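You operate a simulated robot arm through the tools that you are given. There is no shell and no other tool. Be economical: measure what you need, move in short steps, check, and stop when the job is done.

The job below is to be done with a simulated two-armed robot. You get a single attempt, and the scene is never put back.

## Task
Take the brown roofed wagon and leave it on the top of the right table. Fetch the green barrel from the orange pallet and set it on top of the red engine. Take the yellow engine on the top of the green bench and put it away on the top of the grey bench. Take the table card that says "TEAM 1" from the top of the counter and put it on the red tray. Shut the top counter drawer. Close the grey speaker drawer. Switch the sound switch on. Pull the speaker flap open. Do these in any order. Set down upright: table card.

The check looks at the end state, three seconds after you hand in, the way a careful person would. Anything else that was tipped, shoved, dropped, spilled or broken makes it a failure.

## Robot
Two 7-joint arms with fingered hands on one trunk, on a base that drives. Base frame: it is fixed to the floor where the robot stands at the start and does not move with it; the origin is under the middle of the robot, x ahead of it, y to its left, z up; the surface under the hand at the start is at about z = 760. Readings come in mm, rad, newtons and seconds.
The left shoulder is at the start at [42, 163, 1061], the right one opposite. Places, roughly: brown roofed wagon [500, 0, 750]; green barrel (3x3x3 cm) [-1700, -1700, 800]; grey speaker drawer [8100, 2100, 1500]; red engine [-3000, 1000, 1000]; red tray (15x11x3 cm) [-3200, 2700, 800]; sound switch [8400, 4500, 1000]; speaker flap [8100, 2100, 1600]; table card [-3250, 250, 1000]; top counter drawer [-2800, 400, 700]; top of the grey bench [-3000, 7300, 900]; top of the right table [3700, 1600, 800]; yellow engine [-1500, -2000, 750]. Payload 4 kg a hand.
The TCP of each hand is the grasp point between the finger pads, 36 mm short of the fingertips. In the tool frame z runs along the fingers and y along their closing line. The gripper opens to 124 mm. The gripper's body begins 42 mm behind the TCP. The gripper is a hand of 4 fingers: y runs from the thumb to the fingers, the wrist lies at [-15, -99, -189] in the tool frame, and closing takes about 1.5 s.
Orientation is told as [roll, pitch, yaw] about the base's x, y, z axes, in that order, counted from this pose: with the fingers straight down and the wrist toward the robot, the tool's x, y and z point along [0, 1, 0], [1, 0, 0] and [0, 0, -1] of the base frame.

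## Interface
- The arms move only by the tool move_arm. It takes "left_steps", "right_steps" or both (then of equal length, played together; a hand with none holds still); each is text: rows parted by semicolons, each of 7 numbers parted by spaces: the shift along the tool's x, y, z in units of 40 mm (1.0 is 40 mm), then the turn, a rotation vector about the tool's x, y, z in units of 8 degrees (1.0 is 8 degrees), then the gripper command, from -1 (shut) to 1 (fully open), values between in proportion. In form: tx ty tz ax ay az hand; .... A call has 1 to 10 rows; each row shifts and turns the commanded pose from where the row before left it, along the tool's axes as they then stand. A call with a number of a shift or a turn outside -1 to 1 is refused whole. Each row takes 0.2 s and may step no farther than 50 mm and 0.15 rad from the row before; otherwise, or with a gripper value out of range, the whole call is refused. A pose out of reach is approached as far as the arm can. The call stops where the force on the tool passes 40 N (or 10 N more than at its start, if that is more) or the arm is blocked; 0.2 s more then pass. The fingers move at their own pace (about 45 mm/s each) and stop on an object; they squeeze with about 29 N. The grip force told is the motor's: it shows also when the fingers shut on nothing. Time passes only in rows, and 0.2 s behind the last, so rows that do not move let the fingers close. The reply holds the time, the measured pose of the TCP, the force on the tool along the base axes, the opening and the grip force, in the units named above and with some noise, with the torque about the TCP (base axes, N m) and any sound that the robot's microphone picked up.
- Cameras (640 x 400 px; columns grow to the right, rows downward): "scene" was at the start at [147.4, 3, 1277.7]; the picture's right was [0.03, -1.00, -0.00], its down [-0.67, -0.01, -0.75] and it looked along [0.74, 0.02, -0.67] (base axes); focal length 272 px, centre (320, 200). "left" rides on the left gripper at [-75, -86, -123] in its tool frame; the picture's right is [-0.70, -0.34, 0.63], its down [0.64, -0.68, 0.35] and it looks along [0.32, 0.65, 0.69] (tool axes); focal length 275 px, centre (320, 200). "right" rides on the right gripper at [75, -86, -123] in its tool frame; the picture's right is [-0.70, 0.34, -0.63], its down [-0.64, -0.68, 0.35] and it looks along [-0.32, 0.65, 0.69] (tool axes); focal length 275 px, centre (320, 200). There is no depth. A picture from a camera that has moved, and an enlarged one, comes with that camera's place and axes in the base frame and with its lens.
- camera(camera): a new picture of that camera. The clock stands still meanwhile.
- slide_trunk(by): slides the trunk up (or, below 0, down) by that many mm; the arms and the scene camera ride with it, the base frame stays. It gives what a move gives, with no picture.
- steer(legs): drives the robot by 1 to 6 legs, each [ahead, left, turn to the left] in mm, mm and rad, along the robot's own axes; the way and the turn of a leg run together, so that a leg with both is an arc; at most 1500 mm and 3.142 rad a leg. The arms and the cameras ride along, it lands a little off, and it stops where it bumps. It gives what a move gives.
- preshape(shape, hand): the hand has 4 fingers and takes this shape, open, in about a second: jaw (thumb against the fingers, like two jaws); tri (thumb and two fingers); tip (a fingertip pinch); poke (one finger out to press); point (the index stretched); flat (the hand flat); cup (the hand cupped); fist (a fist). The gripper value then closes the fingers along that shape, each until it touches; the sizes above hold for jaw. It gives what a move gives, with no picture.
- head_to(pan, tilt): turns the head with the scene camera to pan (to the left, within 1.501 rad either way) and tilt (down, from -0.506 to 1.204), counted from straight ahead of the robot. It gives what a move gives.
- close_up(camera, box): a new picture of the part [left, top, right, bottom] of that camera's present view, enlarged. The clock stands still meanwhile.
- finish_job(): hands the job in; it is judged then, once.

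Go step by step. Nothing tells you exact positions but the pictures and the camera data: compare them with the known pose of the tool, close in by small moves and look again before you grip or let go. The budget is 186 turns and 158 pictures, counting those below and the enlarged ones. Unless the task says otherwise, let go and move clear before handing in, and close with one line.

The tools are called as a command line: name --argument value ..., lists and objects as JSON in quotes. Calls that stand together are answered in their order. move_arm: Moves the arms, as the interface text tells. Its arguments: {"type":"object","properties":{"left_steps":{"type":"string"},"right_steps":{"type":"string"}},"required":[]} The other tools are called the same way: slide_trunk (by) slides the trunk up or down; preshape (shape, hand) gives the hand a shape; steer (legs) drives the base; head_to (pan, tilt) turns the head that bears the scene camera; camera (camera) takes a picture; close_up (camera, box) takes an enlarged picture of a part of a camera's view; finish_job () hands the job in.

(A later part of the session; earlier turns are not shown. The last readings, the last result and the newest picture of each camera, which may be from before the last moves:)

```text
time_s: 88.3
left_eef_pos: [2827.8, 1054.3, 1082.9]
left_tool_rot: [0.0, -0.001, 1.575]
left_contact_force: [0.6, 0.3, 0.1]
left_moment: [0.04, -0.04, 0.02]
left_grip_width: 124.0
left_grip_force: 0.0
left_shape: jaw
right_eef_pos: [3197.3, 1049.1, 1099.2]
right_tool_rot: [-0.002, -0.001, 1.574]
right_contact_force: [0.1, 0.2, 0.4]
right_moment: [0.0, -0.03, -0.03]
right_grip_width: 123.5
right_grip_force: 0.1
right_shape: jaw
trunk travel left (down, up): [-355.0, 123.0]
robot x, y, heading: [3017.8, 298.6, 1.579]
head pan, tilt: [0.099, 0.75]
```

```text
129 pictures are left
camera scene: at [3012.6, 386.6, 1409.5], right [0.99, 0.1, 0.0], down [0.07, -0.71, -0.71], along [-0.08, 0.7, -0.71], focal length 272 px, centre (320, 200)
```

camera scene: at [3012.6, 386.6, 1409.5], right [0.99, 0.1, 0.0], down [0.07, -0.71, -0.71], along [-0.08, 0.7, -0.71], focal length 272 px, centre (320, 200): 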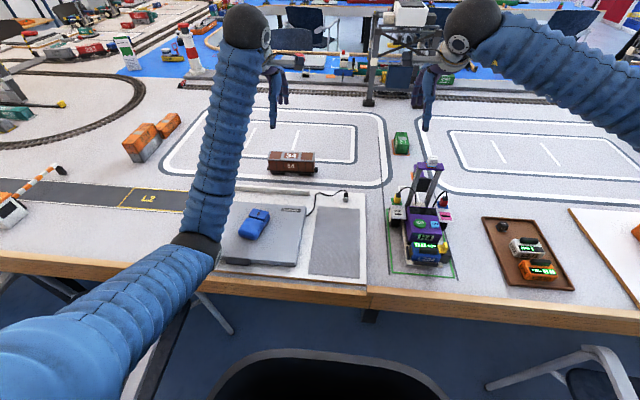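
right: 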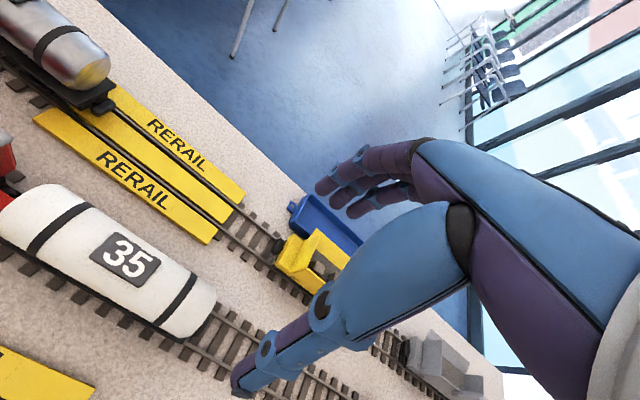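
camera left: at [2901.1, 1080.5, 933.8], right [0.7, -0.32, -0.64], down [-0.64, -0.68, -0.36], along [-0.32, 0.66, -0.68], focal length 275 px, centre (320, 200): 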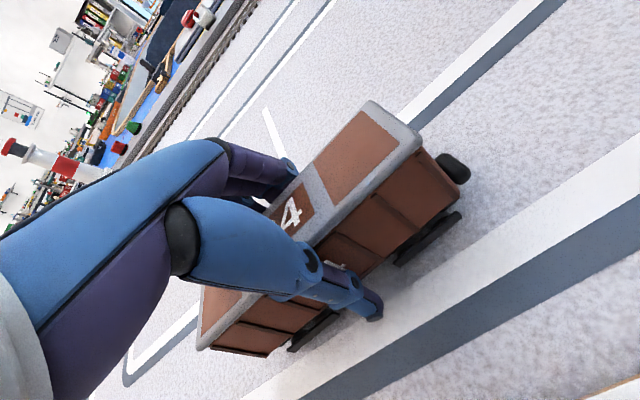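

The wagon stands upright on the right table. Next is the far wall with the speaker and switch: I back out, turn to +x and look ahead.

steer --legs '[[-950, 0, 0], [0, 0, -1.575]]'

head_to --pan 0.4 --tilt 0.15

camera --camera "scene"

```text
time_s: 97.1
left_eef_pos: [3779.3, -450.8, 1082.0]
left_tool_rot: [0.002, -0.002, 0.022]
left_contact_force: [0.4, -0.3, 0.3]
left_moment: [0.01, 0.03, 0.01]
left_grip_width: 123.7
left_grip_force: 0.0
left_shape: jaw
right_eef_pos: [3781.5, -821.3, 1098.7]
right_tool_rot: [0.0, 0.0, 0.019]
right_contact_force: [-0.3, -0.3, 0.3]
right_moment: [-0.02, -0.03, -0.01]
right_grip_width: 123.7
right_grip_force: 0.0
right_shape: jaw
trunk travel left (down, up): [-355.0, 123.0]
robot x, y, heading: [3029.6, -655.8, 0.021]
head pan, tilt: [0.099, 0.75]
```

```text
time_s: 98.1
left_eef_pos: [3779.8, -450.2, 1083.9]
left_tool_rot: [0.0, -0.001, 0.021]
left_contact_force: [-0.1, -0.8, 0.7]
left_moment: [0.01, 0.04, -0.01]
left_grip_width: 123.8
left_grip_force: 0.0
left_shape: jaw
right_eef_pos: [3780.6, -819.8, 1097.8]
right_tool_rot: [0.001, -0.001, 0.019]
right_contact_force: [0.0, -0.5, -0.6]
right_moment: [-0.03, -0.03, 0.04]
right_grip_width: 123.7
right_grip_force: 0.1
right_shape: jaw
trunk travel left (down, up): [-355.0, 123.0]
robot x, y, heading: [3025.4, -654.8, 0.019]
head pan, tilt: [0.4, 0.15]
```

```text
128 pictures are left
camera scene: at [3121.2, -616.2, 1463.5], right [0.41, -0.91, -0.01], down [-0.17, -0.06, -0.98], along [0.9, 0.4, -0.18], focal length 272 px, centre (320, 200)
```

scene: 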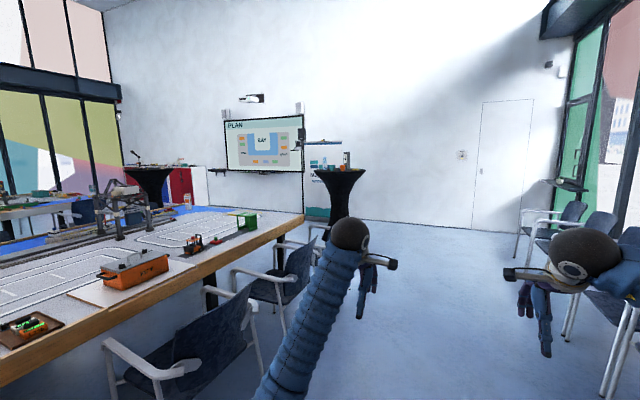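

The speaker is right of the screen near (8100, 2050); a cocktail table stands near (7450, 860). I drive to x≈6000 and then strafe left.

steer --legs '[[1500, 0, -0.02], [1480, 0, 0], [0, 1400, 0], [0, 1350, 0]]'

head_to --pan 0 --tilt 0

camera --camera "scene"

head_to --pan 0.8 --tilt 0.2

camera --camera "scene"

```text
time_s: 116.7
left_eef_pos: [6767.5, 490.4, 1084.9]
left_tool_rot: [-0.004, 0.0, -0.02]
left_contact_force: [-9.5, -16.5, -3.2]
left_moment: [0.33, 0.02, -1.02]
left_grip_width: 124.3
left_grip_force: 0.0
left_shape: jaw
right_eef_pos: [6763.5, 128.4, 1101.2]
right_tool_rot: [-0.004, -0.001, -0.001]
right_contact_force: [-0.4, 0.5, 0.4]
right_moment: [-0.08, -0.02, -0.01]
right_grip_width: 123.8
right_grip_force: 0.1
right_shape: jaw
trunk travel left (down, up): [-355.0, 123.0]
robot x, y, heading: [6013.0, 308.7, -0.005]
head pan, tilt: [0.4, 0.15]
stopped in leg 3: the force on the tool passed its limit at 76 N (the readings are from after the stop); the commanded pose is now the measured one
```

```text
time_s: 117.5
left_eef_pos: [6768.3, 486.8, 1084.0]
left_tool_rot: [0.0, -0.004, -0.017]
left_contact_force: [-18.1, -14.4, 1.1]
left_moment: [0.4, -0.63, -0.47]
left_grip_width: 124.2
left_grip_force: 0.0
left_shape: jaw
right_eef_pos: [6765.5, 124.5, 1099.7]
right_tool_rot: [0.0, -0.002, -0.001]
right_contact_force: [0.1, -0.3, 0.3]
right_moment: [0.04, 0.04, 0.0]
right_grip_width: 123.8
right_grip_force: 0.0
right_shape: jaw
trunk travel left (down, up): [-355.0, 123.0]
robot x, y, heading: [6013.0, 304.5, -0.001]
head pan, tilt: [0.0, 0.0]
```

```text
127 pictures are left
camera scene: at [6113.0, 307.1, 1477.3], right [0.0, -1.0, 0.0], down [-0.04, 0.0, -1.0], along [1.0, 0.0, -0.04], focal length 272 px, centre (320, 200)
```

scene: 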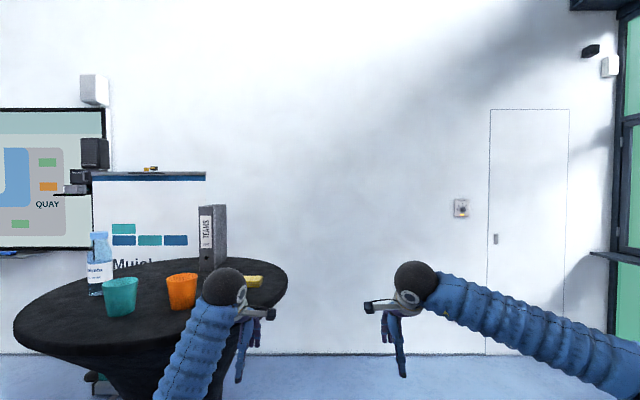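

```text
time_s: 118.7
left_eef_pos: [6768.9, 487.9, 1084.0]
left_tool_rot: [-0.001, -0.004, -0.018]
left_contact_force: [-17.7, -12.7, 1.9]
left_moment: [0.46, -0.7, -0.47]
left_grip_width: 123.8
left_grip_force: 0.1
left_shape: jaw
right_eef_pos: [6763.7, 124.9, 1099.4]
right_tool_rot: [-0.001, 0.001, -0.001]
right_contact_force: [0.0, 0.3, -1.1]
right_moment: [0.01, 0.03, 0.01]
right_grip_width: 123.8
right_grip_force: 0.1
right_shape: jaw
trunk travel left (down, up): [-355.0, 123.0]
robot x, y, heading: [6012.2, 309.9, 0.001]
head pan, tilt: [0.799, 0.201]
```

```text
126 pictures are left
camera scene: at [6087.4, 373.5, 1459.9], right [0.72, -0.7, -0.03], down [-0.17, -0.14, -0.97], along [0.68, 0.7, -0.22], focal length 272 px, centre (320, 200)
```

scene: 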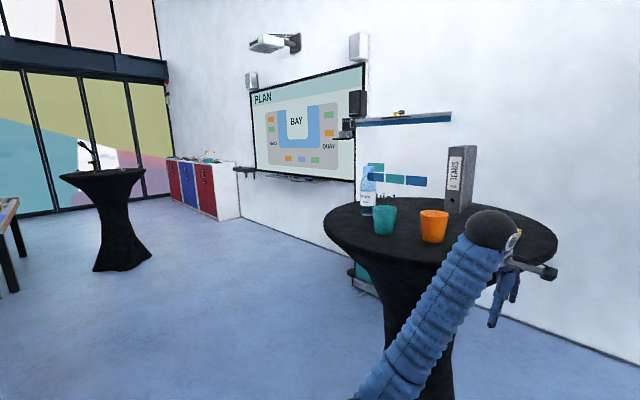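

The left hand bumped the cocktail table's rim; the things on it still stand. I back away gently, then face +y and drive past it with clearance.

steer --legs '[[-80, -150, 0], [-50, -150, 0], [0, 0, 1.57], [1200, 0, 0], [850, 0, 0], [0, 0, -1.57]]'

head_to --pan -0.5 --tilt 0.3

camera --camera "scene"

head_to --pan 0.2 --tilt 0

camera --camera "scene"

```text
time_s: 120.2
left_eef_pos: [6694.3, 341.7, 1084.8]
left_tool_rot: [0.001, -0.002, -0.018]
left_contact_force: [-0.5, 0.1, -0.5]
left_moment: [0.04, -0.04, -0.01]
left_grip_width: 123.9
left_grip_force: 0.1
left_shape: jaw
right_eef_pos: [6690.5, -21.5, 1097.8]
right_tool_rot: [0.003, 0.001, -0.001]
right_contact_force: [0.4, 0.0, -0.3]
right_moment: [-0.02, 0.02, 0.01]
right_grip_width: 123.6
right_grip_force: 0.2
right_shape: jaw
trunk travel left (down, up): [-355.0, 123.0]
robot x, y, heading: [5936.9, 163.4, -0.007]
head pan, tilt: [0.799, 0.201]
stopped in leg 1: the robot was blocked; the commanded pose is now the measured one
```

```text
time_s: 121.6
left_eef_pos: [6695.7, 343.2, 1082.4]
left_tool_rot: [-0.001, -0.001, -0.015]
left_contact_force: [0.4, 0.4, -0.5]
left_moment: [-0.02, -0.02, -0.02]
left_grip_width: 124.1
left_grip_force: 0.0
left_shape: jaw
right_eef_pos: [6691.6, -18.6, 1097.9]
right_tool_rot: [0.001, 0.002, -0.002]
right_contact_force: [0.7, 0.2, -0.6]
right_moment: [-0.04, 0.02, 0.0]
right_grip_width: 124.1
right_grip_force: 0.0
right_shape: jaw
trunk travel left (down, up): [-355.0, 123.0]
robot x, y, heading: [5940.0, 165.2, -0.004]
head pan, tilt: [-0.499, 0.3]
```

```text
125 pictures are left
camera scene: at [6031.0, 118.8, 1449.7], right [-0.48, -0.88, 0.02], down [-0.3, 0.14, -0.94], along [0.83, -0.46, -0.33], focal length 272 px, centre (320, 200)
```

scene: 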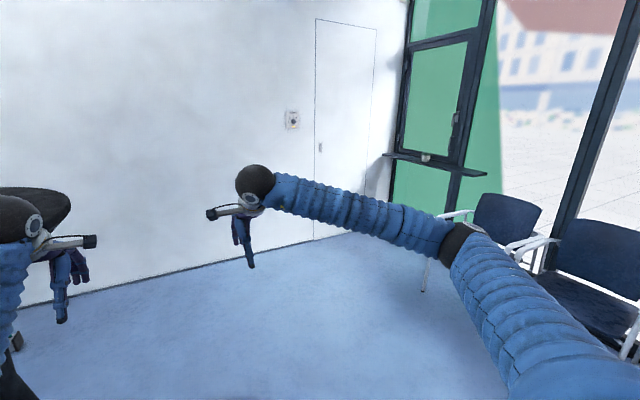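

```text
time_s: 122.7
left_eef_pos: [6694.1, 344.1, 1083.1]
left_tool_rot: [-0.001, 0.001, -0.016]
left_contact_force: [-0.4, -0.4, 0.2]
left_moment: [-0.02, -0.02, 0.03]
left_grip_width: 124.0
left_grip_force: 0.1
left_shape: jaw
right_eef_pos: [6691.0, -19.6, 1097.8]
right_tool_rot: [-0.001, 0.002, -0.002]
right_contact_force: [-0.5, -1.0, 0.2]
right_moment: [0.02, 0.01, -0.01]
right_grip_width: 123.6
right_grip_force: 0.1
right_shape: jaw
trunk travel left (down, up): [-355.0, 123.0]
robot x, y, heading: [5942.7, 159.6, -0.001]
head pan, tilt: [0.201, 0.0]
```

```text
124 pictures are left
camera scene: at [6038.4, 181.3, 1477.2], right [0.2, -0.98, -0.01], down [-0.04, 0.0, -1.0], along [0.98, 0.2, -0.04], focal length 272 px, centre (320, 200)
```

scene: 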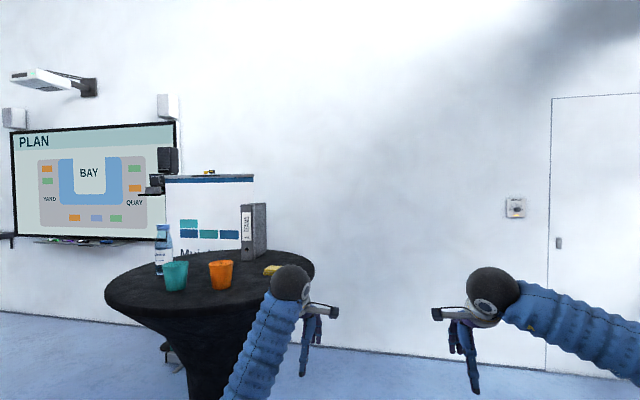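

Something blocked the base right at the leg's end, maybe a chair behind. I look left-backwards before turning.

head_to --pan 1.5 --tilt 0.7

camera --camera "scene"

head_to --pan -1.5 --tilt 0.7

camera --camera "scene"

```text
time_s: 124.2
left_eef_pos: [6694.1, 343.5, 1082.8]
left_tool_rot: [-0.001, 0.001, -0.013]
left_contact_force: [-0.2, -0.1, -0.2]
left_moment: [-0.01, 0.03, 0.01]
left_grip_width: 123.8
left_grip_force: 0.0
left_shape: jaw
right_eef_pos: [6690.5, -20.0, 1097.5]
right_tool_rot: [-0.001, 0.002, -0.002]
right_contact_force: [0.6, -0.1, -0.1]
right_moment: [0.04, 0.01, 0.03]
right_grip_width: 123.6
right_grip_force: 0.0
right_shape: jaw
trunk travel left (down, up): [-355.0, 123.0]
robot x, y, heading: [5937.2, 161.7, -0.004]
head pan, tilt: [1.499, 0.7]
```

```text
123 pictures are left
camera scene: at [5954.0, 248.3, 1416.6], right [1.0, -0.07, -0.04], down [-0.08, -0.64, -0.76], along [0.03, 0.76, -0.65], focal length 272 px, centre (320, 200)
```

scene: 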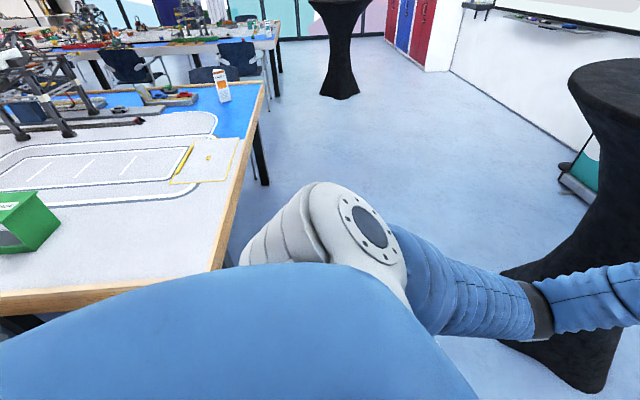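

```text
time_s: 126.8
left_eef_pos: [6695.5, 344.5, 1083.2]
left_tool_rot: [0.0, -0.001, -0.016]
left_contact_force: [0.5, -0.2, -0.2]
left_moment: [0.0, -0.01, -0.01]
left_grip_width: 123.8
left_grip_force: 0.0
left_shape: jaw
right_eef_pos: [6690.1, -20.3, 1097.2]
right_tool_rot: [0.001, 0.001, -0.001]
right_contact_force: [-0.1, -0.1, -0.4]
right_moment: [0.02, 0.0, 0.02]
right_grip_width: 124.0
right_grip_force: 0.1
right_shape: jaw
trunk travel left (down, up): [-355.0, 123.0]
robot x, y, heading: [5938.5, 165.0, 0.002]
head pan, tilt: [-1.499, 0.7]
```

```text
122 pictures are left
camera scene: at [5953.7, 78.8, 1416.5], right [-1.0, -0.07, 0.04], down [-0.07, 0.64, -0.76], along [0.03, -0.76, -0.65], focal length 272 px, centre (320, 200)
```

scene: 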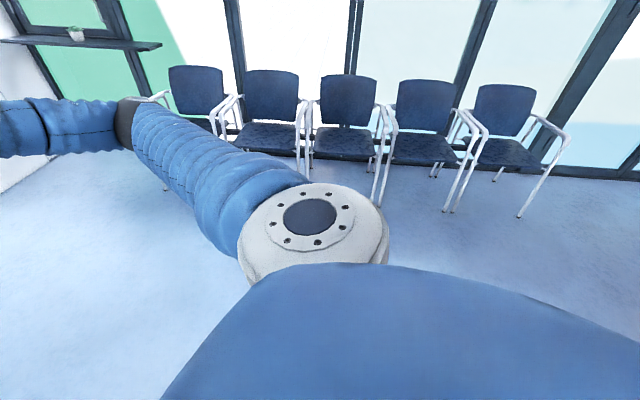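

The right table's end is at x≈5680, so the lane runs between there and the cocktail table at x≈6800. I swing forward-right first, face +y at x≈6210 and drive through.

steer --legs '[[270, -480, 0], [0, 0, 1.57], [1300, 0, 0], [1050, 0, 0]]'

head_to --pan -1.2 --tilt 0.1

camera --camera "scene"

```text
time_s: 136.6
left_eef_pos: [6065.7, 880.2, 1091.2]
left_tool_rot: [-0.014, -0.011, 1.476]
left_contact_force: [-0.5, 0.8, -0.3]
left_moment: [-0.05, 0.02, 0.0]
left_grip_width: 123.8
left_grip_force: 0.1
left_shape: jaw
right_eef_pos: [6416.7, 844.0, 1085.0]
right_tool_rot: [-0.014, 0.026, 1.508]
right_contact_force: [1.4, 1.5, -1.0]
right_moment: [0.01, -0.01, 0.0]
right_grip_width: 123.7
right_grip_force: 0.0
right_shape: jaw
trunk travel left (down, up): [-355.0, 123.0]
robot x, y, heading: [6199.2, 119.5, 1.493]
head pan, tilt: [-1.499, 0.7]
stopped in leg 3: the robot was blocked; the commanded pose is now the measured one
```

```text
time_s: 137.6
left_eef_pos: [6065.2, 878.0, 1091.0]
left_tool_rot: [-0.016, -0.016, 1.478]
left_contact_force: [-0.8, -0.4, 0.5]
left_moment: [-0.01, -0.01, 0.01]
left_grip_width: 124.1
left_grip_force: 0.1
left_shape: jaw
right_eef_pos: [6415.3, 842.2, 1083.9]
right_tool_rot: [-0.014, 0.024, 1.51]
right_contact_force: [0.1, -0.5, 0.8]
right_moment: [0.04, -0.03, 0.01]
right_grip_width: 123.7
right_grip_force: 0.2
right_shape: jaw
trunk travel left (down, up): [-355.0, 123.0]
robot x, y, heading: [6200.9, 120.2, 1.491]
head pan, tilt: [-1.201, 0.099]
```

```text
121 pictures are left
camera scene: at [6272.2, 142.6, 1472.1], right [0.29, -0.96, 0.03], down [-0.08, -0.06, -0.99], along [0.95, 0.28, -0.1], focal length 272 px, centre (320, 200)
```

scene: 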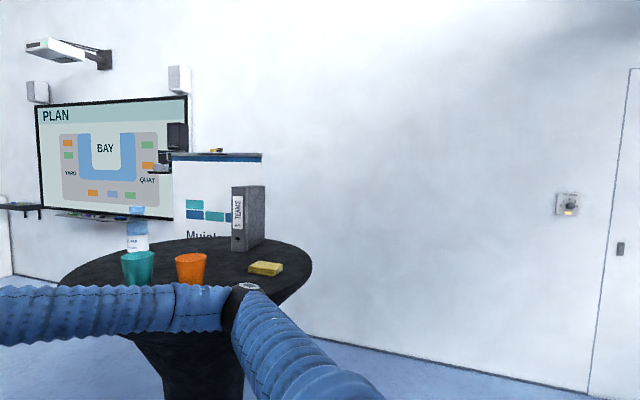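

The right elbow probably touched the cocktail table. I back off, shift to x≈6030 and go past with more room.

steer --legs '[[-250, 0, 0], [0, 190, 0.075]]'

head_to --pan -0.5 --tilt 0.5

camera --camera "scene"

head_to --pan 0.5 --tilt 0.6

camera --camera "scene"

```text
time_s: 138.3
left_eef_pos: [6064.0, 876.9, 1088.9]
left_tool_rot: [-0.012, -0.011, 1.48]
left_contact_force: [0.4, -0.3, -0.8]
left_moment: [-0.01, 0.01, 0.01]
left_grip_width: 123.7
left_grip_force: 0.2
left_shape: jaw
right_eef_pos: [6414.5, 841.8, 1086.8]
right_tool_rot: [-0.011, 0.019, 1.512]
right_contact_force: [0.4, -0.4, 0.2]
right_moment: [0.02, 0.0, 0.0]
right_grip_width: 123.9
right_grip_force: 0.1
right_shape: jaw
trunk travel left (down, up): [-355.0, 123.0]
robot x, y, heading: [6201.9, 114.7, 1.495]
head pan, tilt: [-1.201, 0.099]
stopped in leg 1: the robot was blocked; the commanded pose is now the measured one
```

```text
time_s: 139.3
left_eef_pos: [6063.6, 876.8, 1090.0]
left_tool_rot: [-0.011, -0.012, 1.481]
left_contact_force: [0.2, 0.1, -0.1]
left_moment: [0.0, -0.03, -0.02]
left_grip_width: 123.7
left_grip_force: 0.0
left_shape: jaw
right_eef_pos: [6415.6, 842.9, 1085.4]
right_tool_rot: [-0.01, 0.023, 1.51]
right_contact_force: [-0.2, -0.4, 0.2]
right_moment: [0.03, 0.02, 0.02]
right_grip_width: 124.0
right_grip_force: 0.2
right_shape: jaw
trunk travel left (down, up): [-355.0, 123.0]
robot x, y, heading: [6203.1, 117.5, 1.496]
head pan, tilt: [-0.499, 0.499]
```

```text
120 pictures are left
camera scene: at [6234.8, 190.6, 1433.0], right [0.84, -0.54, 0.02], down [-0.25, -0.43, -0.87], along [0.48, 0.72, -0.49], focal length 272 px, centre (320, 200)
```

scene: 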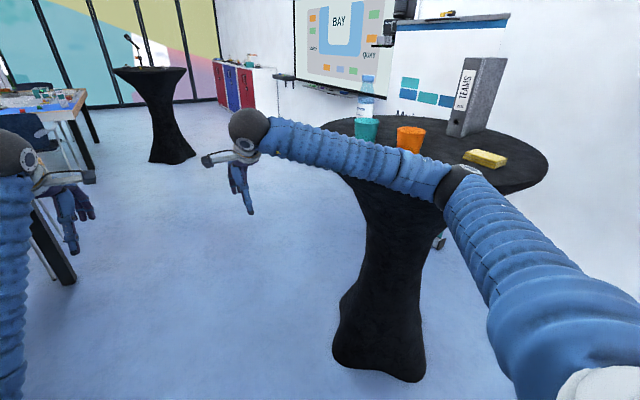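

```text
time_s: 140.6
left_eef_pos: [6063.3, 876.6, 1089.8]
left_tool_rot: [-0.013, -0.013, 1.483]
left_contact_force: [-1.1, -0.4, -0.4]
left_moment: [0.02, -0.02, 0.0]
left_grip_width: 123.8
left_grip_force: 0.0
left_shape: jaw
right_eef_pos: [6415.8, 841.1, 1085.3]
right_tool_rot: [-0.013, 0.022, 1.511]
right_contact_force: [0.0, 0.7, -0.9]
right_moment: [0.01, 0.01, -0.03]
right_grip_width: 124.1
right_grip_force: 0.1
right_shape: jaw
trunk travel left (down, up): [-355.0, 123.0]
robot x, y, heading: [6199.6, 121.1, 1.497]
head pan, tilt: [0.499, 0.6]
```

```text
119 pictures are left
camera scene: at [6149.1, 194.5, 1422.9], right [0.91, 0.41, 0.0], down [0.24, -0.54, -0.81], along [-0.33, 0.74, -0.59], focal length 272 px, centre (320, 200)
```

scene: 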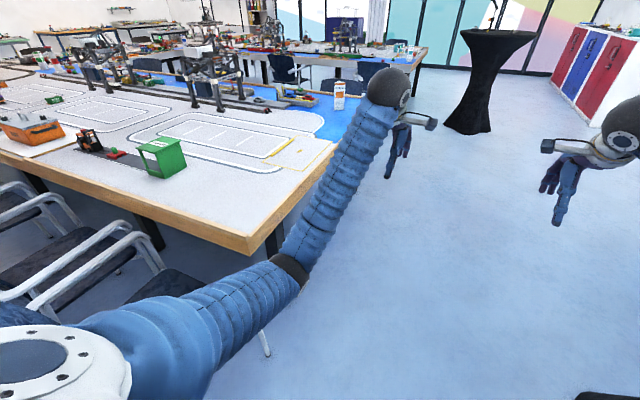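

Backing was refused at once, so the elbow may be hooked near the table rim. I try a small sideways move away from the cocktail table.

steer --legs '[[0, 80, 0]]'

```text
time_s: 141.3
left_eef_pos: [6063.2, 877.9, 1087.1]
left_tool_rot: [-0.009, -0.01, 1.48]
left_contact_force: [-0.2, -0.1, 0.0]
left_moment: [-0.02, 0.0, -0.01]
left_grip_width: 124.0
left_grip_force: 0.1
left_shape: jaw
right_eef_pos: [6415.6, 841.7, 1088.1]
right_tool_rot: [-0.009, 0.017, 1.51]
right_contact_force: [-0.8, 0.0, 0.7]
right_moment: [-0.01, -0.05, -0.03]
right_grip_width: 123.8
right_grip_force: 0.0
right_shape: jaw
trunk travel left (down, up): [-355.0, 123.0]
robot x, y, heading: [6196.7, 115.9, 1.495]
head pan, tilt: [0.499, 0.6]
stopped in leg 1: the robot was blocked; the commanded pose is now the measured one
```

head_to --pan -1.0 --tilt 0.9

camera --camera "scene"

head_to --pan 1.1 --tilt 1.1

camera --camera "scene"

```text
time_s: 142.9
left_eef_pos: [6062.9, 876.1, 1089.3]
left_tool_rot: [-0.009, -0.012, 1.479]
left_contact_force: [0.0, -0.2, -0.9]
left_moment: [-0.01, 0.04, 0.0]
left_grip_width: 124.0
left_grip_force: 0.2
left_shape: jaw
right_eef_pos: [6414.6, 842.8, 1086.5]
right_tool_rot: [-0.012, 0.019, 1.508]
right_contact_force: [-0.1, 0.5, 1.3]
right_moment: [-0.01, -0.02, 0.04]
right_grip_width: 123.8
right_grip_force: 0.0
right_shape: jaw
trunk travel left (down, up): [-355.0, 123.0]
robot x, y, heading: [6198.9, 122.1, 1.494]
head pan, tilt: [-1.0, 0.901]
```

```text
118 pictures are left
camera scene: at [6252.5, 149.6, 1400.2], right [0.48, -0.88, 0.03], down [-0.68, -0.39, -0.62], along [0.55, 0.27, -0.79], focal length 272 px, centre (320, 200)
```

scene: 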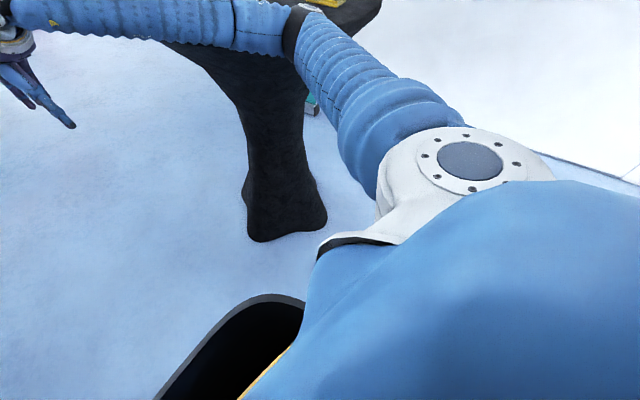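

```text
time_s: 144.9
left_eef_pos: [6064.6, 877.5, 1088.7]
left_tool_rot: [-0.011, -0.011, 1.482]
left_contact_force: [1.1, 0.1, -0.4]
left_moment: [0.02, -0.05, 0.0]
left_grip_width: 123.9
left_grip_force: 0.1
left_shape: jaw
right_eef_pos: [6414.3, 843.1, 1086.3]
right_tool_rot: [-0.012, 0.02, 1.509]
right_contact_force: [-0.4, 0.3, 0.4]
right_moment: [0.01, -0.01, 0.0]
right_grip_width: 123.8
right_grip_force: 0.1
right_shape: jaw
trunk travel left (down, up): [-355.0, 123.0]
robot x, y, heading: [6195.6, 115.3, 1.497]
head pan, tilt: [1.1, 1.1]
```

```text
117 pictures are left
camera scene: at [6132.4, 145.9, 1385.4], right [0.52, 0.85, -0.02], down [0.77, -0.48, -0.43], along [-0.38, 0.21, -0.9], focal length 272 px, centre (320, 200)
```

scene: 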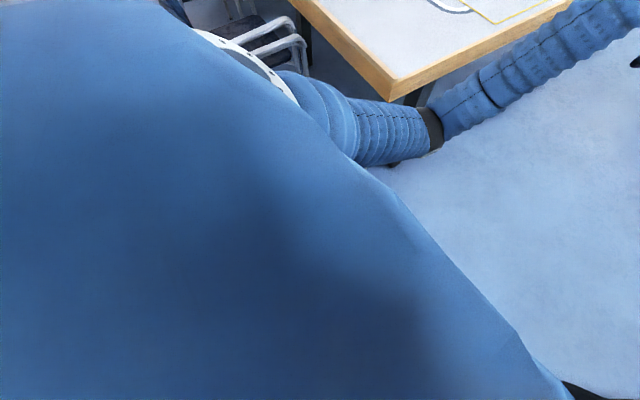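

Everything visible is clear except the right elbow close to the tabletop rim (z≈1140). I raise the trunk a little so the elbow clears it, then try backing gently.

slide_trunk --by 60

steer --legs '[[-100, 0, 0]]'

steer --legs '[[-100, 30, 0.05]]'

```text
time_s: 145.9
left_eef_pos: [6073.3, 884.3, 1144.4]
left_tool_rot: [-0.001, -0.004, 1.482]
left_contact_force: [0.2, -1.0, -0.6]
left_moment: [0.02, -0.06, 0.01]
left_grip_width: 123.9
left_grip_force: 0.2
left_shape: jaw
right_eef_pos: [6425.4, 849.9, 1141.5]
right_tool_rot: [-0.001, 0.026, 1.51]
right_contact_force: [-0.1, -0.3, -0.2]
right_moment: [0.0, -0.05, 0.01]
right_grip_width: 123.9
right_grip_force: 0.0
right_shape: jaw
trunk travel left (down, up): [-415.0, 63.0]
robot x, y, heading: [6199.4, 118.5, 1.497]
head pan, tilt: [1.1, 1.1]
```

```text
time_s: 147.0
left_eef_pos: [6066.0, 785.2, 1145.2]
left_tool_rot: [-0.002, -0.001, 1.482]
left_contact_force: [0.1, -0.4, 0.5]
left_moment: [0.04, 0.02, 0.04]
left_grip_width: 124.0
left_grip_force: 0.0
left_shape: jaw
right_eef_pos: [6418.6, 751.8, 1138.8]
right_tool_rot: [0.0, 0.026, 1.512]
right_contact_force: [-0.6, -0.4, 0.0]
right_moment: [-0.01, 0.01, -0.01]
right_grip_width: 123.9
right_grip_force: 0.1
right_shape: jaw
trunk travel left (down, up): [-415.0, 63.0]
robot x, y, heading: [6188.5, 19.1, 1.5]
head pan, tilt: [1.1, 1.1]
```

```text
time_s: 148.2
left_eef_pos: [5992.7, 678.1, 1143.7]
left_tool_rot: [0.0, 0.0, 1.531]
left_contact_force: [0.2, -1.0, -0.4]
left_moment: [0.03, -0.01, -0.01]
left_grip_width: 123.6
left_grip_force: 0.1
left_shape: jaw
right_eef_pos: [6345.0, 662.3, 1138.2]
right_tool_rot: [0.002, 0.028, 1.561]
right_contact_force: [-0.2, 0.2, -0.3]
right_moment: [0.02, -0.03, 0.0]
right_grip_width: 124.0
right_grip_force: 0.0
right_shape: jaw
trunk travel left (down, up): [-415.0, 63.0]
robot x, y, heading: [6153.8, -79.8, 1.549]
head pan, tilt: [1.1, 1.1]
```

Free now. I shift left to x≈6020 and drive ahead.

steer --legs '[[0, 135, 0.02], [1200, 0, 0], [900, 0, 0]]'

head_to --pan -1.2 --tilt 0.1

camera --camera "scene"

```text
time_s: 159.6
left_eef_pos: [5831.5, 2791.7, 1142.1]
left_tool_rot: [0.001, -0.001, 1.565]
left_contact_force: [-0.1, -0.8, -0.5]
left_moment: [-0.01, -0.02, 0.04]
left_grip_width: 124.0
left_grip_force: 0.1
left_shape: jaw
right_eef_pos: [6184.2, 2785.2, 1136.9]
right_tool_rot: [0.0, 0.03, 1.595]
right_contact_force: [-0.4, 0.4, 0.0]
right_moment: [-0.03, 0.02, -0.01]
right_grip_width: 123.7
right_grip_force: 0.2
right_shape: jaw
trunk travel left (down, up): [-415.0, 63.0]
robot x, y, heading: [6019.2, 2036.3, 1.58]
head pan, tilt: [1.1, 1.1]
```

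```text
time_s: 161.7
left_eef_pos: [5832.6, 2791.1, 1143.7]
left_tool_rot: [-0.001, -0.001, 1.564]
left_contact_force: [-0.5, -0.2, 0.6]
left_moment: [0.02, -0.03, 0.03]
left_grip_width: 123.7
left_grip_force: 0.2
left_shape: jaw
right_eef_pos: [6184.4, 2786.1, 1136.1]
right_tool_rot: [-0.001, 0.029, 1.595]
right_contact_force: [0.8, -0.5, 0.2]
right_moment: [0.02, 0.0, -0.03]
right_grip_width: 123.7
right_grip_force: 0.1
right_shape: jaw
trunk travel left (down, up): [-415.0, 63.0]
robot x, y, heading: [6020.3, 2033.6, 1.58]
head pan, tilt: [-1.201, 0.099]
```

```text
116 pictures are left
camera scene: at [6107.2, 2066.8, 1532.9], right [0.37, -0.93, 0.01], down [-0.09, -0.05, -0.99], along [0.92, 0.37, -0.1], focal length 272 px, centre (320, 200)
```

scene: 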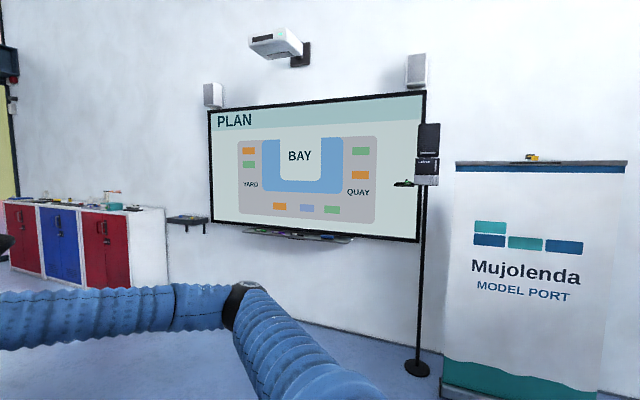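

The speaker stands on a pole beside the screen. I zoom in on it.

close_up --camera "scene" --box '[376, 110, 472, 200]'

steer --legs '[[0, 0, -1.58]]'

head_to --pan 0 --tilt 0

camera --camera "scene"

```text
4.44 times, centred on (424, 155) of scene
camera zoom: at [6107.2, 2066.8, 1532.9], right [0.37, -0.93, 0.01], down [-0.09, -0.05, -0.99], along [0.92, 0.37, -0.1], focal length 1208 px, centre (-142, 400)
```

zoom: 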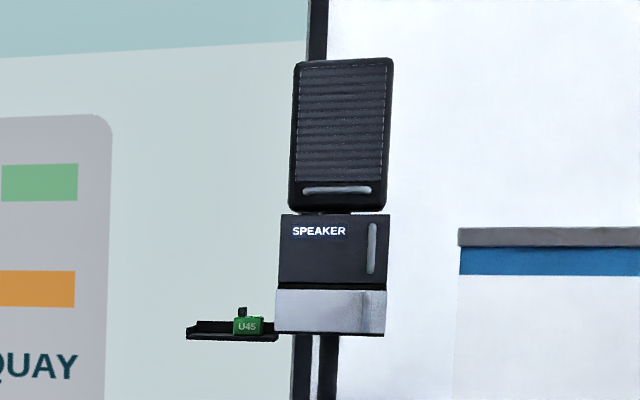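

```text
time_s: 165.9
left_eef_pos: [6772.9, 2227.1, 1143.8]
left_tool_rot: [0.0, -0.001, -0.001]
left_contact_force: [0.4, 0.5, -0.2]
left_moment: [-0.02, 0.02, 0.01]
left_grip_width: 123.8
left_grip_force: 0.1
left_shape: jaw
right_eef_pos: [6769.0, 1874.9, 1136.6]
right_tool_rot: [0.0, 0.029, 0.027]
right_contact_force: [-0.6, 0.3, 0.4]
right_moment: [-0.02, 0.01, -0.02]
right_grip_width: 123.7
right_grip_force: 0.0
right_shape: jaw
trunk travel left (down, up): [-415.0, 63.0]
robot x, y, heading: [6017.9, 2041.2, 0.015]
head pan, tilt: [-1.201, 0.099]
```

```text
time_s: 167.3
left_eef_pos: [6773.4, 2226.8, 1143.4]
left_tool_rot: [0.001, -0.001, -0.003]
left_contact_force: [-0.6, 0.2, -0.3]
left_moment: [-0.01, -0.01, -0.01]
left_grip_width: 124.1
left_grip_force: 0.0
left_shape: jaw
right_eef_pos: [6768.6, 1874.9, 1137.4]
right_tool_rot: [-0.002, 0.03, 0.029]
right_contact_force: [0.7, 0.3, 0.0]
right_moment: [0.0, -0.01, -0.01]
right_grip_width: 123.8
right_grip_force: 0.1
right_shape: jaw
trunk travel left (down, up): [-415.0, 63.0]
robot x, y, heading: [6022.0, 2037.6, 0.015]
head pan, tilt: [0.0, 0.0]
```

```text
114 pictures are left
camera scene: at [6107.3, 2038.0, 1541.3], right [0.01, -1.0, 0.0], down [-0.01, 0.0, -1.0], along [1.0, 0.01, -0.01], focal length 272 px, centre (320, 200)
```

scene: 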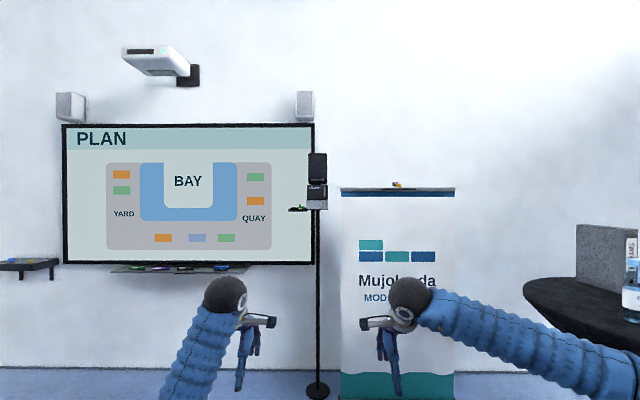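

The grey drawer sticks out below the "SPEAKER" flap, which has a vertical handle at its right. I drive closer, offset so the right arm works on it.

steer --legs '[[1050, 220, -0.015]]'

head_to --pan -0.18 --tilt 0.0

camera --camera "scene"

close_up --camera "scene" --box '[280, 140, 380, 215]'

```text
time_s: 172.9
left_eef_pos: [7833.2, 2434.2, 1141.4]
left_tool_rot: [0.001, -0.001, -0.025]
left_contact_force: [-0.3, -0.7, 0.0]
left_moment: [0.03, 0.02, 0.02]
left_grip_width: 124.1
left_grip_force: 0.0
left_shape: jaw
right_eef_pos: [7821.5, 2082.9, 1137.5]
right_tool_rot: [0.001, 0.028, 0.005]
right_contact_force: [-0.3, 0.7, 0.8]
right_moment: [-0.02, 0.0, -0.02]
right_grip_width: 123.9
right_grip_force: 0.1
right_shape: jaw
trunk travel left (down, up): [-415.0, 63.0]
robot x, y, heading: [7070.5, 2262.4, -0.008]
head pan, tilt: [0.0, 0.0]
```

```text
time_s: 173.6
left_eef_pos: [7830.8, 2434.4, 1142.9]
left_tool_rot: [0.001, -0.003, -0.024]
left_contact_force: [-1.0, -0.6, 0.4]
left_moment: [0.04, 0.0, 0.03]
left_grip_width: 123.9
left_grip_force: 0.0
left_shape: jaw
right_eef_pos: [7820.5, 2080.9, 1137.2]
right_tool_rot: [0.0, 0.031, 0.005]
right_contact_force: [0.0, 0.6, -0.9]
right_moment: [0.0, -0.01, -0.01]
right_grip_width: 123.8
right_grip_force: 0.1
right_shape: jaw
trunk travel left (down, up): [-415.0, 63.0]
robot x, y, heading: [7076.9, 2260.7, -0.008]
head pan, tilt: [-0.18, 0.0]
```

```text
113 pictures are left
camera scene: at [7161.2, 2244.3, 1541.4], right [-0.19, -0.98, 0.0], down [-0.01, 0.0, -1.0], along [0.98, -0.19, -0.01], focal length 272 px, centre (320, 200)
```

scene: 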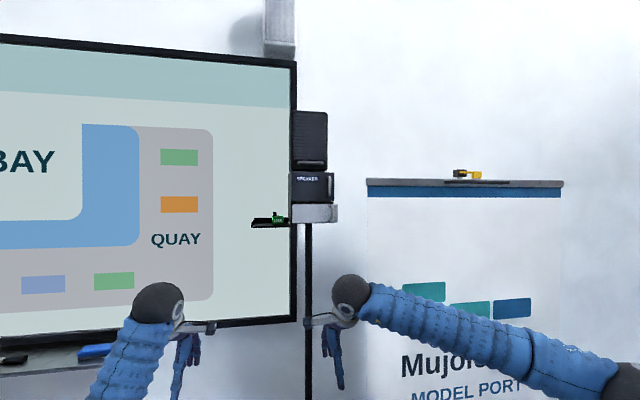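

```text
5.33 times, centred on (330, 178) of scene
camera zoom: at [7161.2, 2244.3, 1541.4], right [-0.19, -0.98, 0.0], down [-0.01, 0.0, -1.0], along [0.98, -0.19, -0.01], focal length 1450 px, centre (267, 320)
```

zoom: 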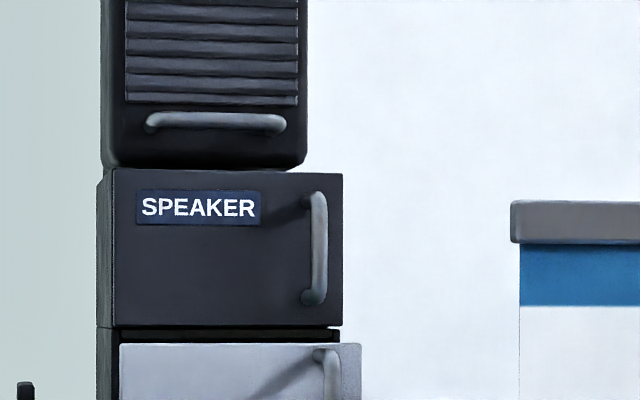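

The flap is the "SPEAKER" door (vertical handle at right, hinge left) at z≈1580; the grey drawer face is at z≈1495. I raise the trunk and turn the right hand to point forward.

slide_trunk --by 55

move_arm --right_steps "0 0 0 -0.577 -0.577 -0.577 0; 0 0 0 -0.577 -0.577 -0.577 0; 0 0 0 -0.577 -0.577 -0.577 0; 0 0 0 -0.577 -0.577 -0.577 -0.5; 0 0 0 -0.577 -0.577 -0.577 -1; 0 0 0 -0.577 -0.577 -0.577 -1; 0 0 0 -0.577 -0.577 -0.577 -1; 0 0 0 -0.577 -0.577 -0.577 -1; 0 0 0 -0.577 -0.577 -0.577 -1; 0 0 0 -0.577 -0.577 -0.577 -1"

move_arm --right_steps "0 0 0 -0.577 -0.577 -0.577 -1; 0 0 0 -0.577 -0.577 -0.577 -1; 0 0 0 -0.577 -0.577 -0.577 -1; 0 0 0 -0.577 -0.577 -0.577 -1; 0 0 0 -0.577 -0.577 -0.577 -1; -1 0 0 0 0 0 -1; -1 0 0 0 0 0 -1; -1 0 0 0 0 0 -1; -1 0 0 0 0 0 -1; -1 0 0 0 0 0 -1"

camera --camera "right"

camera --camera "scene"

```text
time_s: 174.6
left_eef_pos: [7832.8, 2435.4, 1198.9]
left_tool_rot: [0.0, -0.002, -0.026]
left_contact_force: [-0.2, -0.1, 0.5]
left_moment: [0.0, 0.0, 0.03]
left_grip_width: 123.7
left_grip_force: 0.0
left_shape: jaw
right_eef_pos: [7820.7, 2080.9, 1192.8]
right_tool_rot: [0.0, 0.03, 0.004]
right_contact_force: [0.0, -0.3, 0.3]
right_moment: [0.03, 0.02, 0.02]
right_grip_width: 123.7
right_grip_force: 0.0
right_shape: jaw
trunk travel left (down, up): [-470.0, 8.0]
robot x, y, heading: [7075.1, 2262.3, -0.004]
head pan, tilt: [-0.18, 0.0]
```

```text
time_s: 176.8
left_eef_pos: [7831.8, 2432.9, 1198.2]
left_tool_rot: [0.001, -0.001, -0.028]
left_contact_force: [-0.4, -0.7, -0.3]
left_moment: [0.02, 0.0, 0.01]
left_grip_width: 123.8
left_grip_force: 0.1
left_shape: jaw
right_eef_pos: [7816.4, 2071.0, 1191.9]
right_tool_rot: [-0.987, -0.29, 1.027]
right_contact_force: [-0.7, -0.1, -1.5]
right_moment: [0.0, -0.01, 0.04]
right_grip_width: 0.0
right_grip_force: 28.6
right_shape: jaw
right hand out of reach, approached as far as the arm can: row 9, 10
trunk travel left (down, up): [-470.0, 8.0]
robot x, y, heading: [7077.0, 2260.8, -0.007]
head pan, tilt: [-0.18, 0.0]
```

```text
time_s: 178.9
left_eef_pos: [7832.4, 2434.6, 1199.5]
left_tool_rot: [0.0, -0.002, -0.025]
left_contact_force: [0.1, -0.3, -0.8]
left_moment: [-0.03, -0.01, 0.02]
left_grip_width: 123.9
left_grip_force: 0.1
left_shape: jaw
right_eef_pos: [7886.3, 1977.5, 1352.0]
right_tool_rot: [-0.984, -0.288, 1.026]
right_contact_force: [0.7, 0.1, 0.2]
right_moment: [-0.03, -0.05, 0.01]
right_grip_width: 0.2
right_grip_force: 28.8
right_shape: jaw
right hand out of reach, approached as far as the arm can: row 1, 2, 3, 4, 5
trunk travel left (down, up): [-470.0, 8.0]
robot x, y, heading: [7077.6, 2260.9, -0.008]
head pan, tilt: [-0.18, 0.0]
```

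```text
111 pictures are left
camera right: at [7720.3, 1980.6, 1332.0], right [-0.09, 0.12, 0.99], down [0.16, -0.98, 0.14], along [0.98, 0.17, 0.07], focal length 275 px, centre (320, 200)
```

right: 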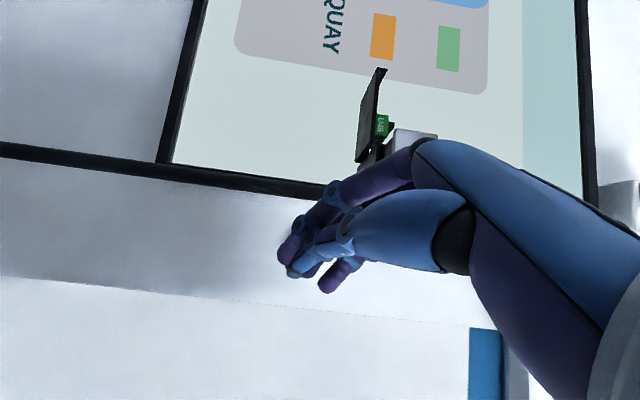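

```text
110 pictures are left
camera scene: at [7155.6, 2244.8, 1597.2], right [-0.19, -0.98, 0.0], down [0.0, 0.0, -1.0], along [0.98, -0.19, 0.0], focal length 272 px, centre (320, 200)
```

scene: 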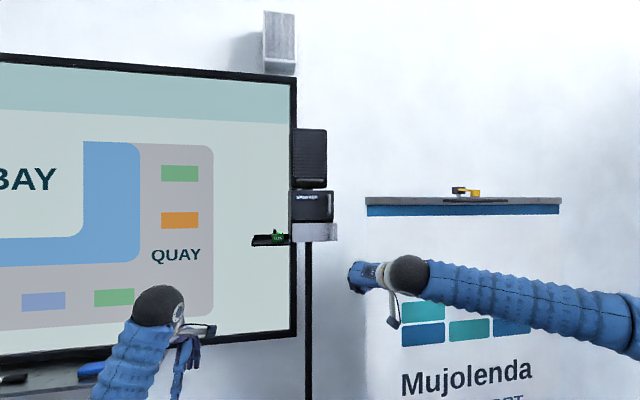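

The wrist limit stopped the last part of the turn. I try the remaining 40° here, where the wrist sits more to the right.

move_arm --right_steps "0 0 0 -0.577 -0.577 -0.577 -1; 0 0 0 -0.577 -0.577 -0.577 -1; 0 0 0 -0.577 -0.577 -0.577 -1; 0 0 0 -0.577 -0.577 -0.577 -1; 0 0 0 -0.577 -0.577 -0.577 -1"

```text
time_s: 180.2
left_eef_pos: [7833.4, 2435.2, 1198.9]
left_tool_rot: [-0.001, -0.001, -0.023]
left_contact_force: [0.6, -0.1, 0.3]
left_moment: [0.01, -0.02, -0.03]
left_grip_width: 123.9
left_grip_force: 0.0
left_shape: jaw
right_eef_pos: [7885.0, 1976.1, 1351.1]
right_tool_rot: [-1.353, -0.138, 1.402]
right_contact_force: [0.2, 0.3, 0.9]
right_moment: [0.0, -0.03, 0.0]
right_grip_width: 0.2
right_grip_force: 29.2
right_shape: jaw
right hand out of reach, approached as far as the arm can: row 4, 5
trunk travel left (down, up): [-470.0, 8.0]
robot x, y, heading: [7074.7, 2261.6, -0.012]
head pan, tilt: [-0.18, 0.0]
```

Nearly forward now, good enough to push. I move in front of the drawer face (around (8046, 2079, 1490)) and check.

move_arm --right_steps "-0.665 0.645 -0.01 0 0 0 -1; -0.665 0.645 -0.01 0 0 0 -1; -0.665 0.645 -0.01 0 0 0 -1; -0.665 0.645 -0.01 0 0 0 -1; -0.665 0.645 -0.01 0 0 0 -1"

camera --camera "right"

close_up --camera "scene" --box '[220, 120, 420, 280]'

```text
time_s: 181.3
left_eef_pos: [7833.0, 2435.5, 1199.1]
left_tool_rot: [-0.003, -0.002, -0.027]
left_contact_force: [0.1, 0.2, -0.3]
left_moment: [-0.02, 0.02, 0.02]
left_grip_width: 123.7
left_grip_force: 0.0
left_shape: jaw
right_eef_pos: [7931.0, 2081.2, 1498.6]
right_tool_rot: [-1.353, -0.136, 1.401]
right_contact_force: [-0.8, 0.1, -0.2]
right_moment: [0.03, 0.0, 0.0]
right_grip_width: 0.3
right_grip_force: 29.2
right_shape: jaw
trunk travel left (down, up): [-470.0, 8.0]
robot x, y, heading: [7074.2, 2264.8, -0.005]
head pan, tilt: [-0.18, 0.0]
```

```text
109 pictures are left
camera right: at [7784.6, 2027.0, 1439.8], right [-0.42, 0.3, 0.86], down [0.34, -0.82, 0.46], along [0.84, 0.49, 0.24], focal length 275 px, centre (320, 200)
```

right: 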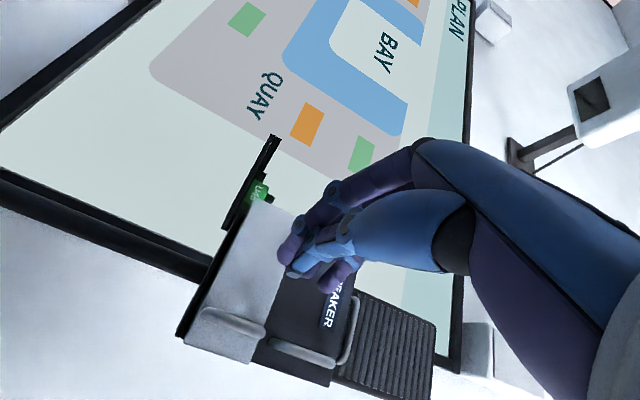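

```text
2.50 times, centred on (320, 200) of scene
camera zoom: at [7156.0, 2245.7, 1597.1], right [-0.19, -0.98, 0.0], down [0.0, 0.0, -1.0], along [0.98, -0.19, 0.0], focal length 680 px, centre (320, 200)
```

zoom: 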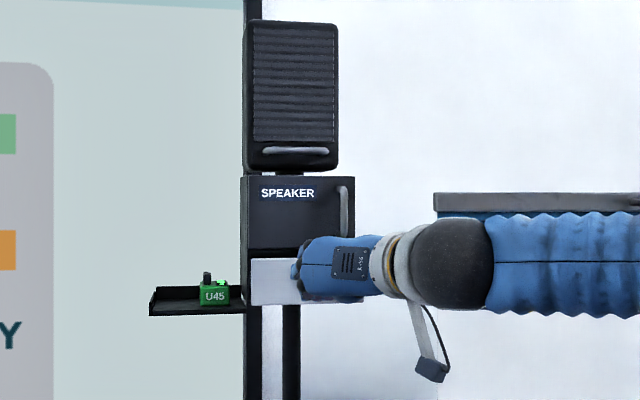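

The drawer's face is at x≈8094 (y 2010–2162, z 1450–1515), sticking out about 75 mm. It needs more reach, so I retract the hand and drive 200 mm nearer.

move_arm --right_steps "0.19 -0.166 -0.967 0 0 0 -1; 0.19 -0.166 -0.967 0 0 0 -1; 0.19 -0.166 -0.967 0 0 0 -1; 0.19 -0.166 -0.967 0 0 0 -1; 0.1 -0.083 -0.48 0 0 0 -1"

steer --legs '[[210, 0, 0]]'

camera --camera "right"

```text
time_s: 182.6
left_eef_pos: [7832.0, 2434.8, 1199.3]
left_tool_rot: [0.0, -0.002, -0.025]
left_contact_force: [-1.3, -0.1, 0.1]
left_moment: [0.0, 0.02, -0.01]
left_grip_width: 124.1
left_grip_force: 0.0
left_shape: jaw
right_eef_pos: [7750.7, 2079.4, 1499.2]
right_tool_rot: [-1.352, -0.137, 1.402]
right_contact_force: [-0.4, -0.6, -0.6]
right_moment: [-0.02, 0.01, -0.01]
right_grip_width: 0.0
right_grip_force: 29.2
right_shape: jaw
trunk travel left (down, up): [-470.0, 8.0]
robot x, y, heading: [7073.3, 2260.9, -0.012]
head pan, tilt: [-0.18, 0.0]
```

```text
time_s: 184.2
left_eef_pos: [8043.5, 2432.6, 1198.8]
left_tool_rot: [-0.001, -0.001, -0.027]
left_contact_force: [-0.1, -0.6, -0.8]
left_moment: [0.03, -0.03, -0.02]
left_grip_width: 123.8
left_grip_force: 0.0
left_shape: jaw
right_eef_pos: [7963.1, 2077.0, 1499.2]
right_tool_rot: [-1.352, -0.137, 1.399]
right_contact_force: [-0.1, -0.3, 0.1]
right_moment: [0.01, 0.01, 0.01]
right_grip_width: 0.1
right_grip_force: 29.2
right_shape: jaw
trunk travel left (down, up): [-470.0, 8.0]
robot x, y, heading: [7285.1, 2257.2, -0.011]
head pan, tilt: [-0.18, 0.0]
```

```text
107 pictures are left
camera right: at [7815.9, 2023.2, 1440.5], right [-0.42, 0.3, 0.86], down [0.34, -0.82, 0.45], along [0.84, 0.49, 0.24], focal length 275 px, centre (320, 200)
```

right: 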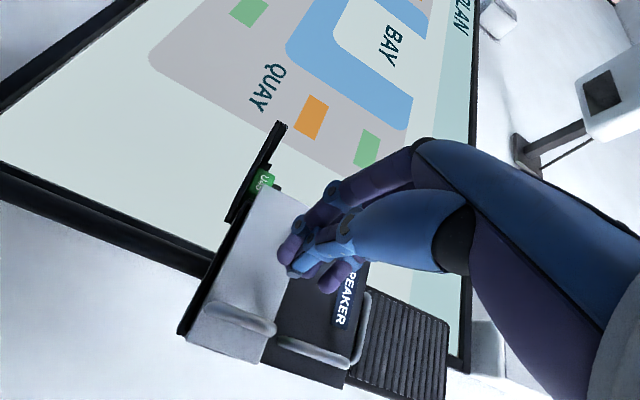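

I lower slightly to centre on the drawer face and push forward in steps.

move_arm --right_steps "0.06 0.16 0.967 0 0 0 -1; 0 0.12 0.9 0 0 0 -1; -0.1 0.08 0.5 0 0 0 -1; -0.1 0.08 0.5 0 0 0 -1; -0.1 0.08 0.5 0 0 0 -1; -0.1 0.08 0.5 0 0 0 -1; -0.06 0.05 0.3 0 0 0 -1"

camera --camera "right"

```text
time_s: 185.5
left_eef_pos: [8042.1, 2430.7, 1200.2]
left_tool_rot: [0.001, -0.004, -0.027]
left_contact_force: [0.9, -0.3, -0.3]
left_moment: [0.02, -0.01, 0.01]
left_grip_width: 123.9
left_grip_force: 0.1
left_shape: jaw
right_eef_pos: [8096.2, 2083.5, 1483.4]
right_tool_rot: [-1.354, -0.139, 1.41]
right_contact_force: [-16.3, 0.3, 3.9]
right_moment: [-0.02, -0.12, -0.1]
right_grip_width: 0.0
right_grip_force: 29.1
right_shape: jaw
trunk travel left (down, up): [-470.0, 8.0]
robot x, y, heading: [7283.9, 2258.9, -0.01]
head pan, tilt: [-0.18, 0.0]
stopped in row 6 (right hand): the force on the tool passed its limit at 60 N (the readings are from after the stop); the commanded pose is now the measured one
```

```text
106 pictures are left
camera right: at [7950.1, 2027.0, 1425.7], right [-0.43, 0.29, 0.86], down [0.35, -0.82, 0.45], along [0.83, 0.5, 0.25], focal length 275 px, centre (320, 200)
```

right: 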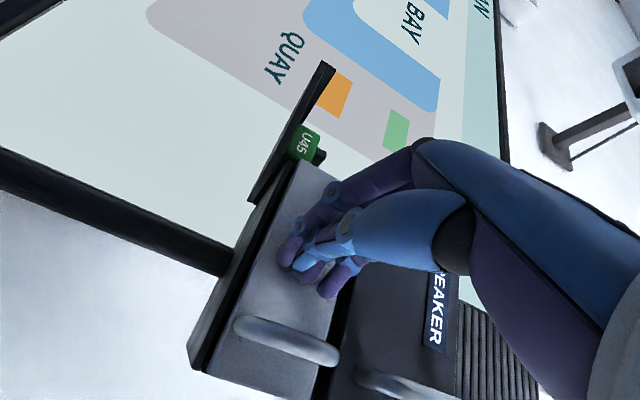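

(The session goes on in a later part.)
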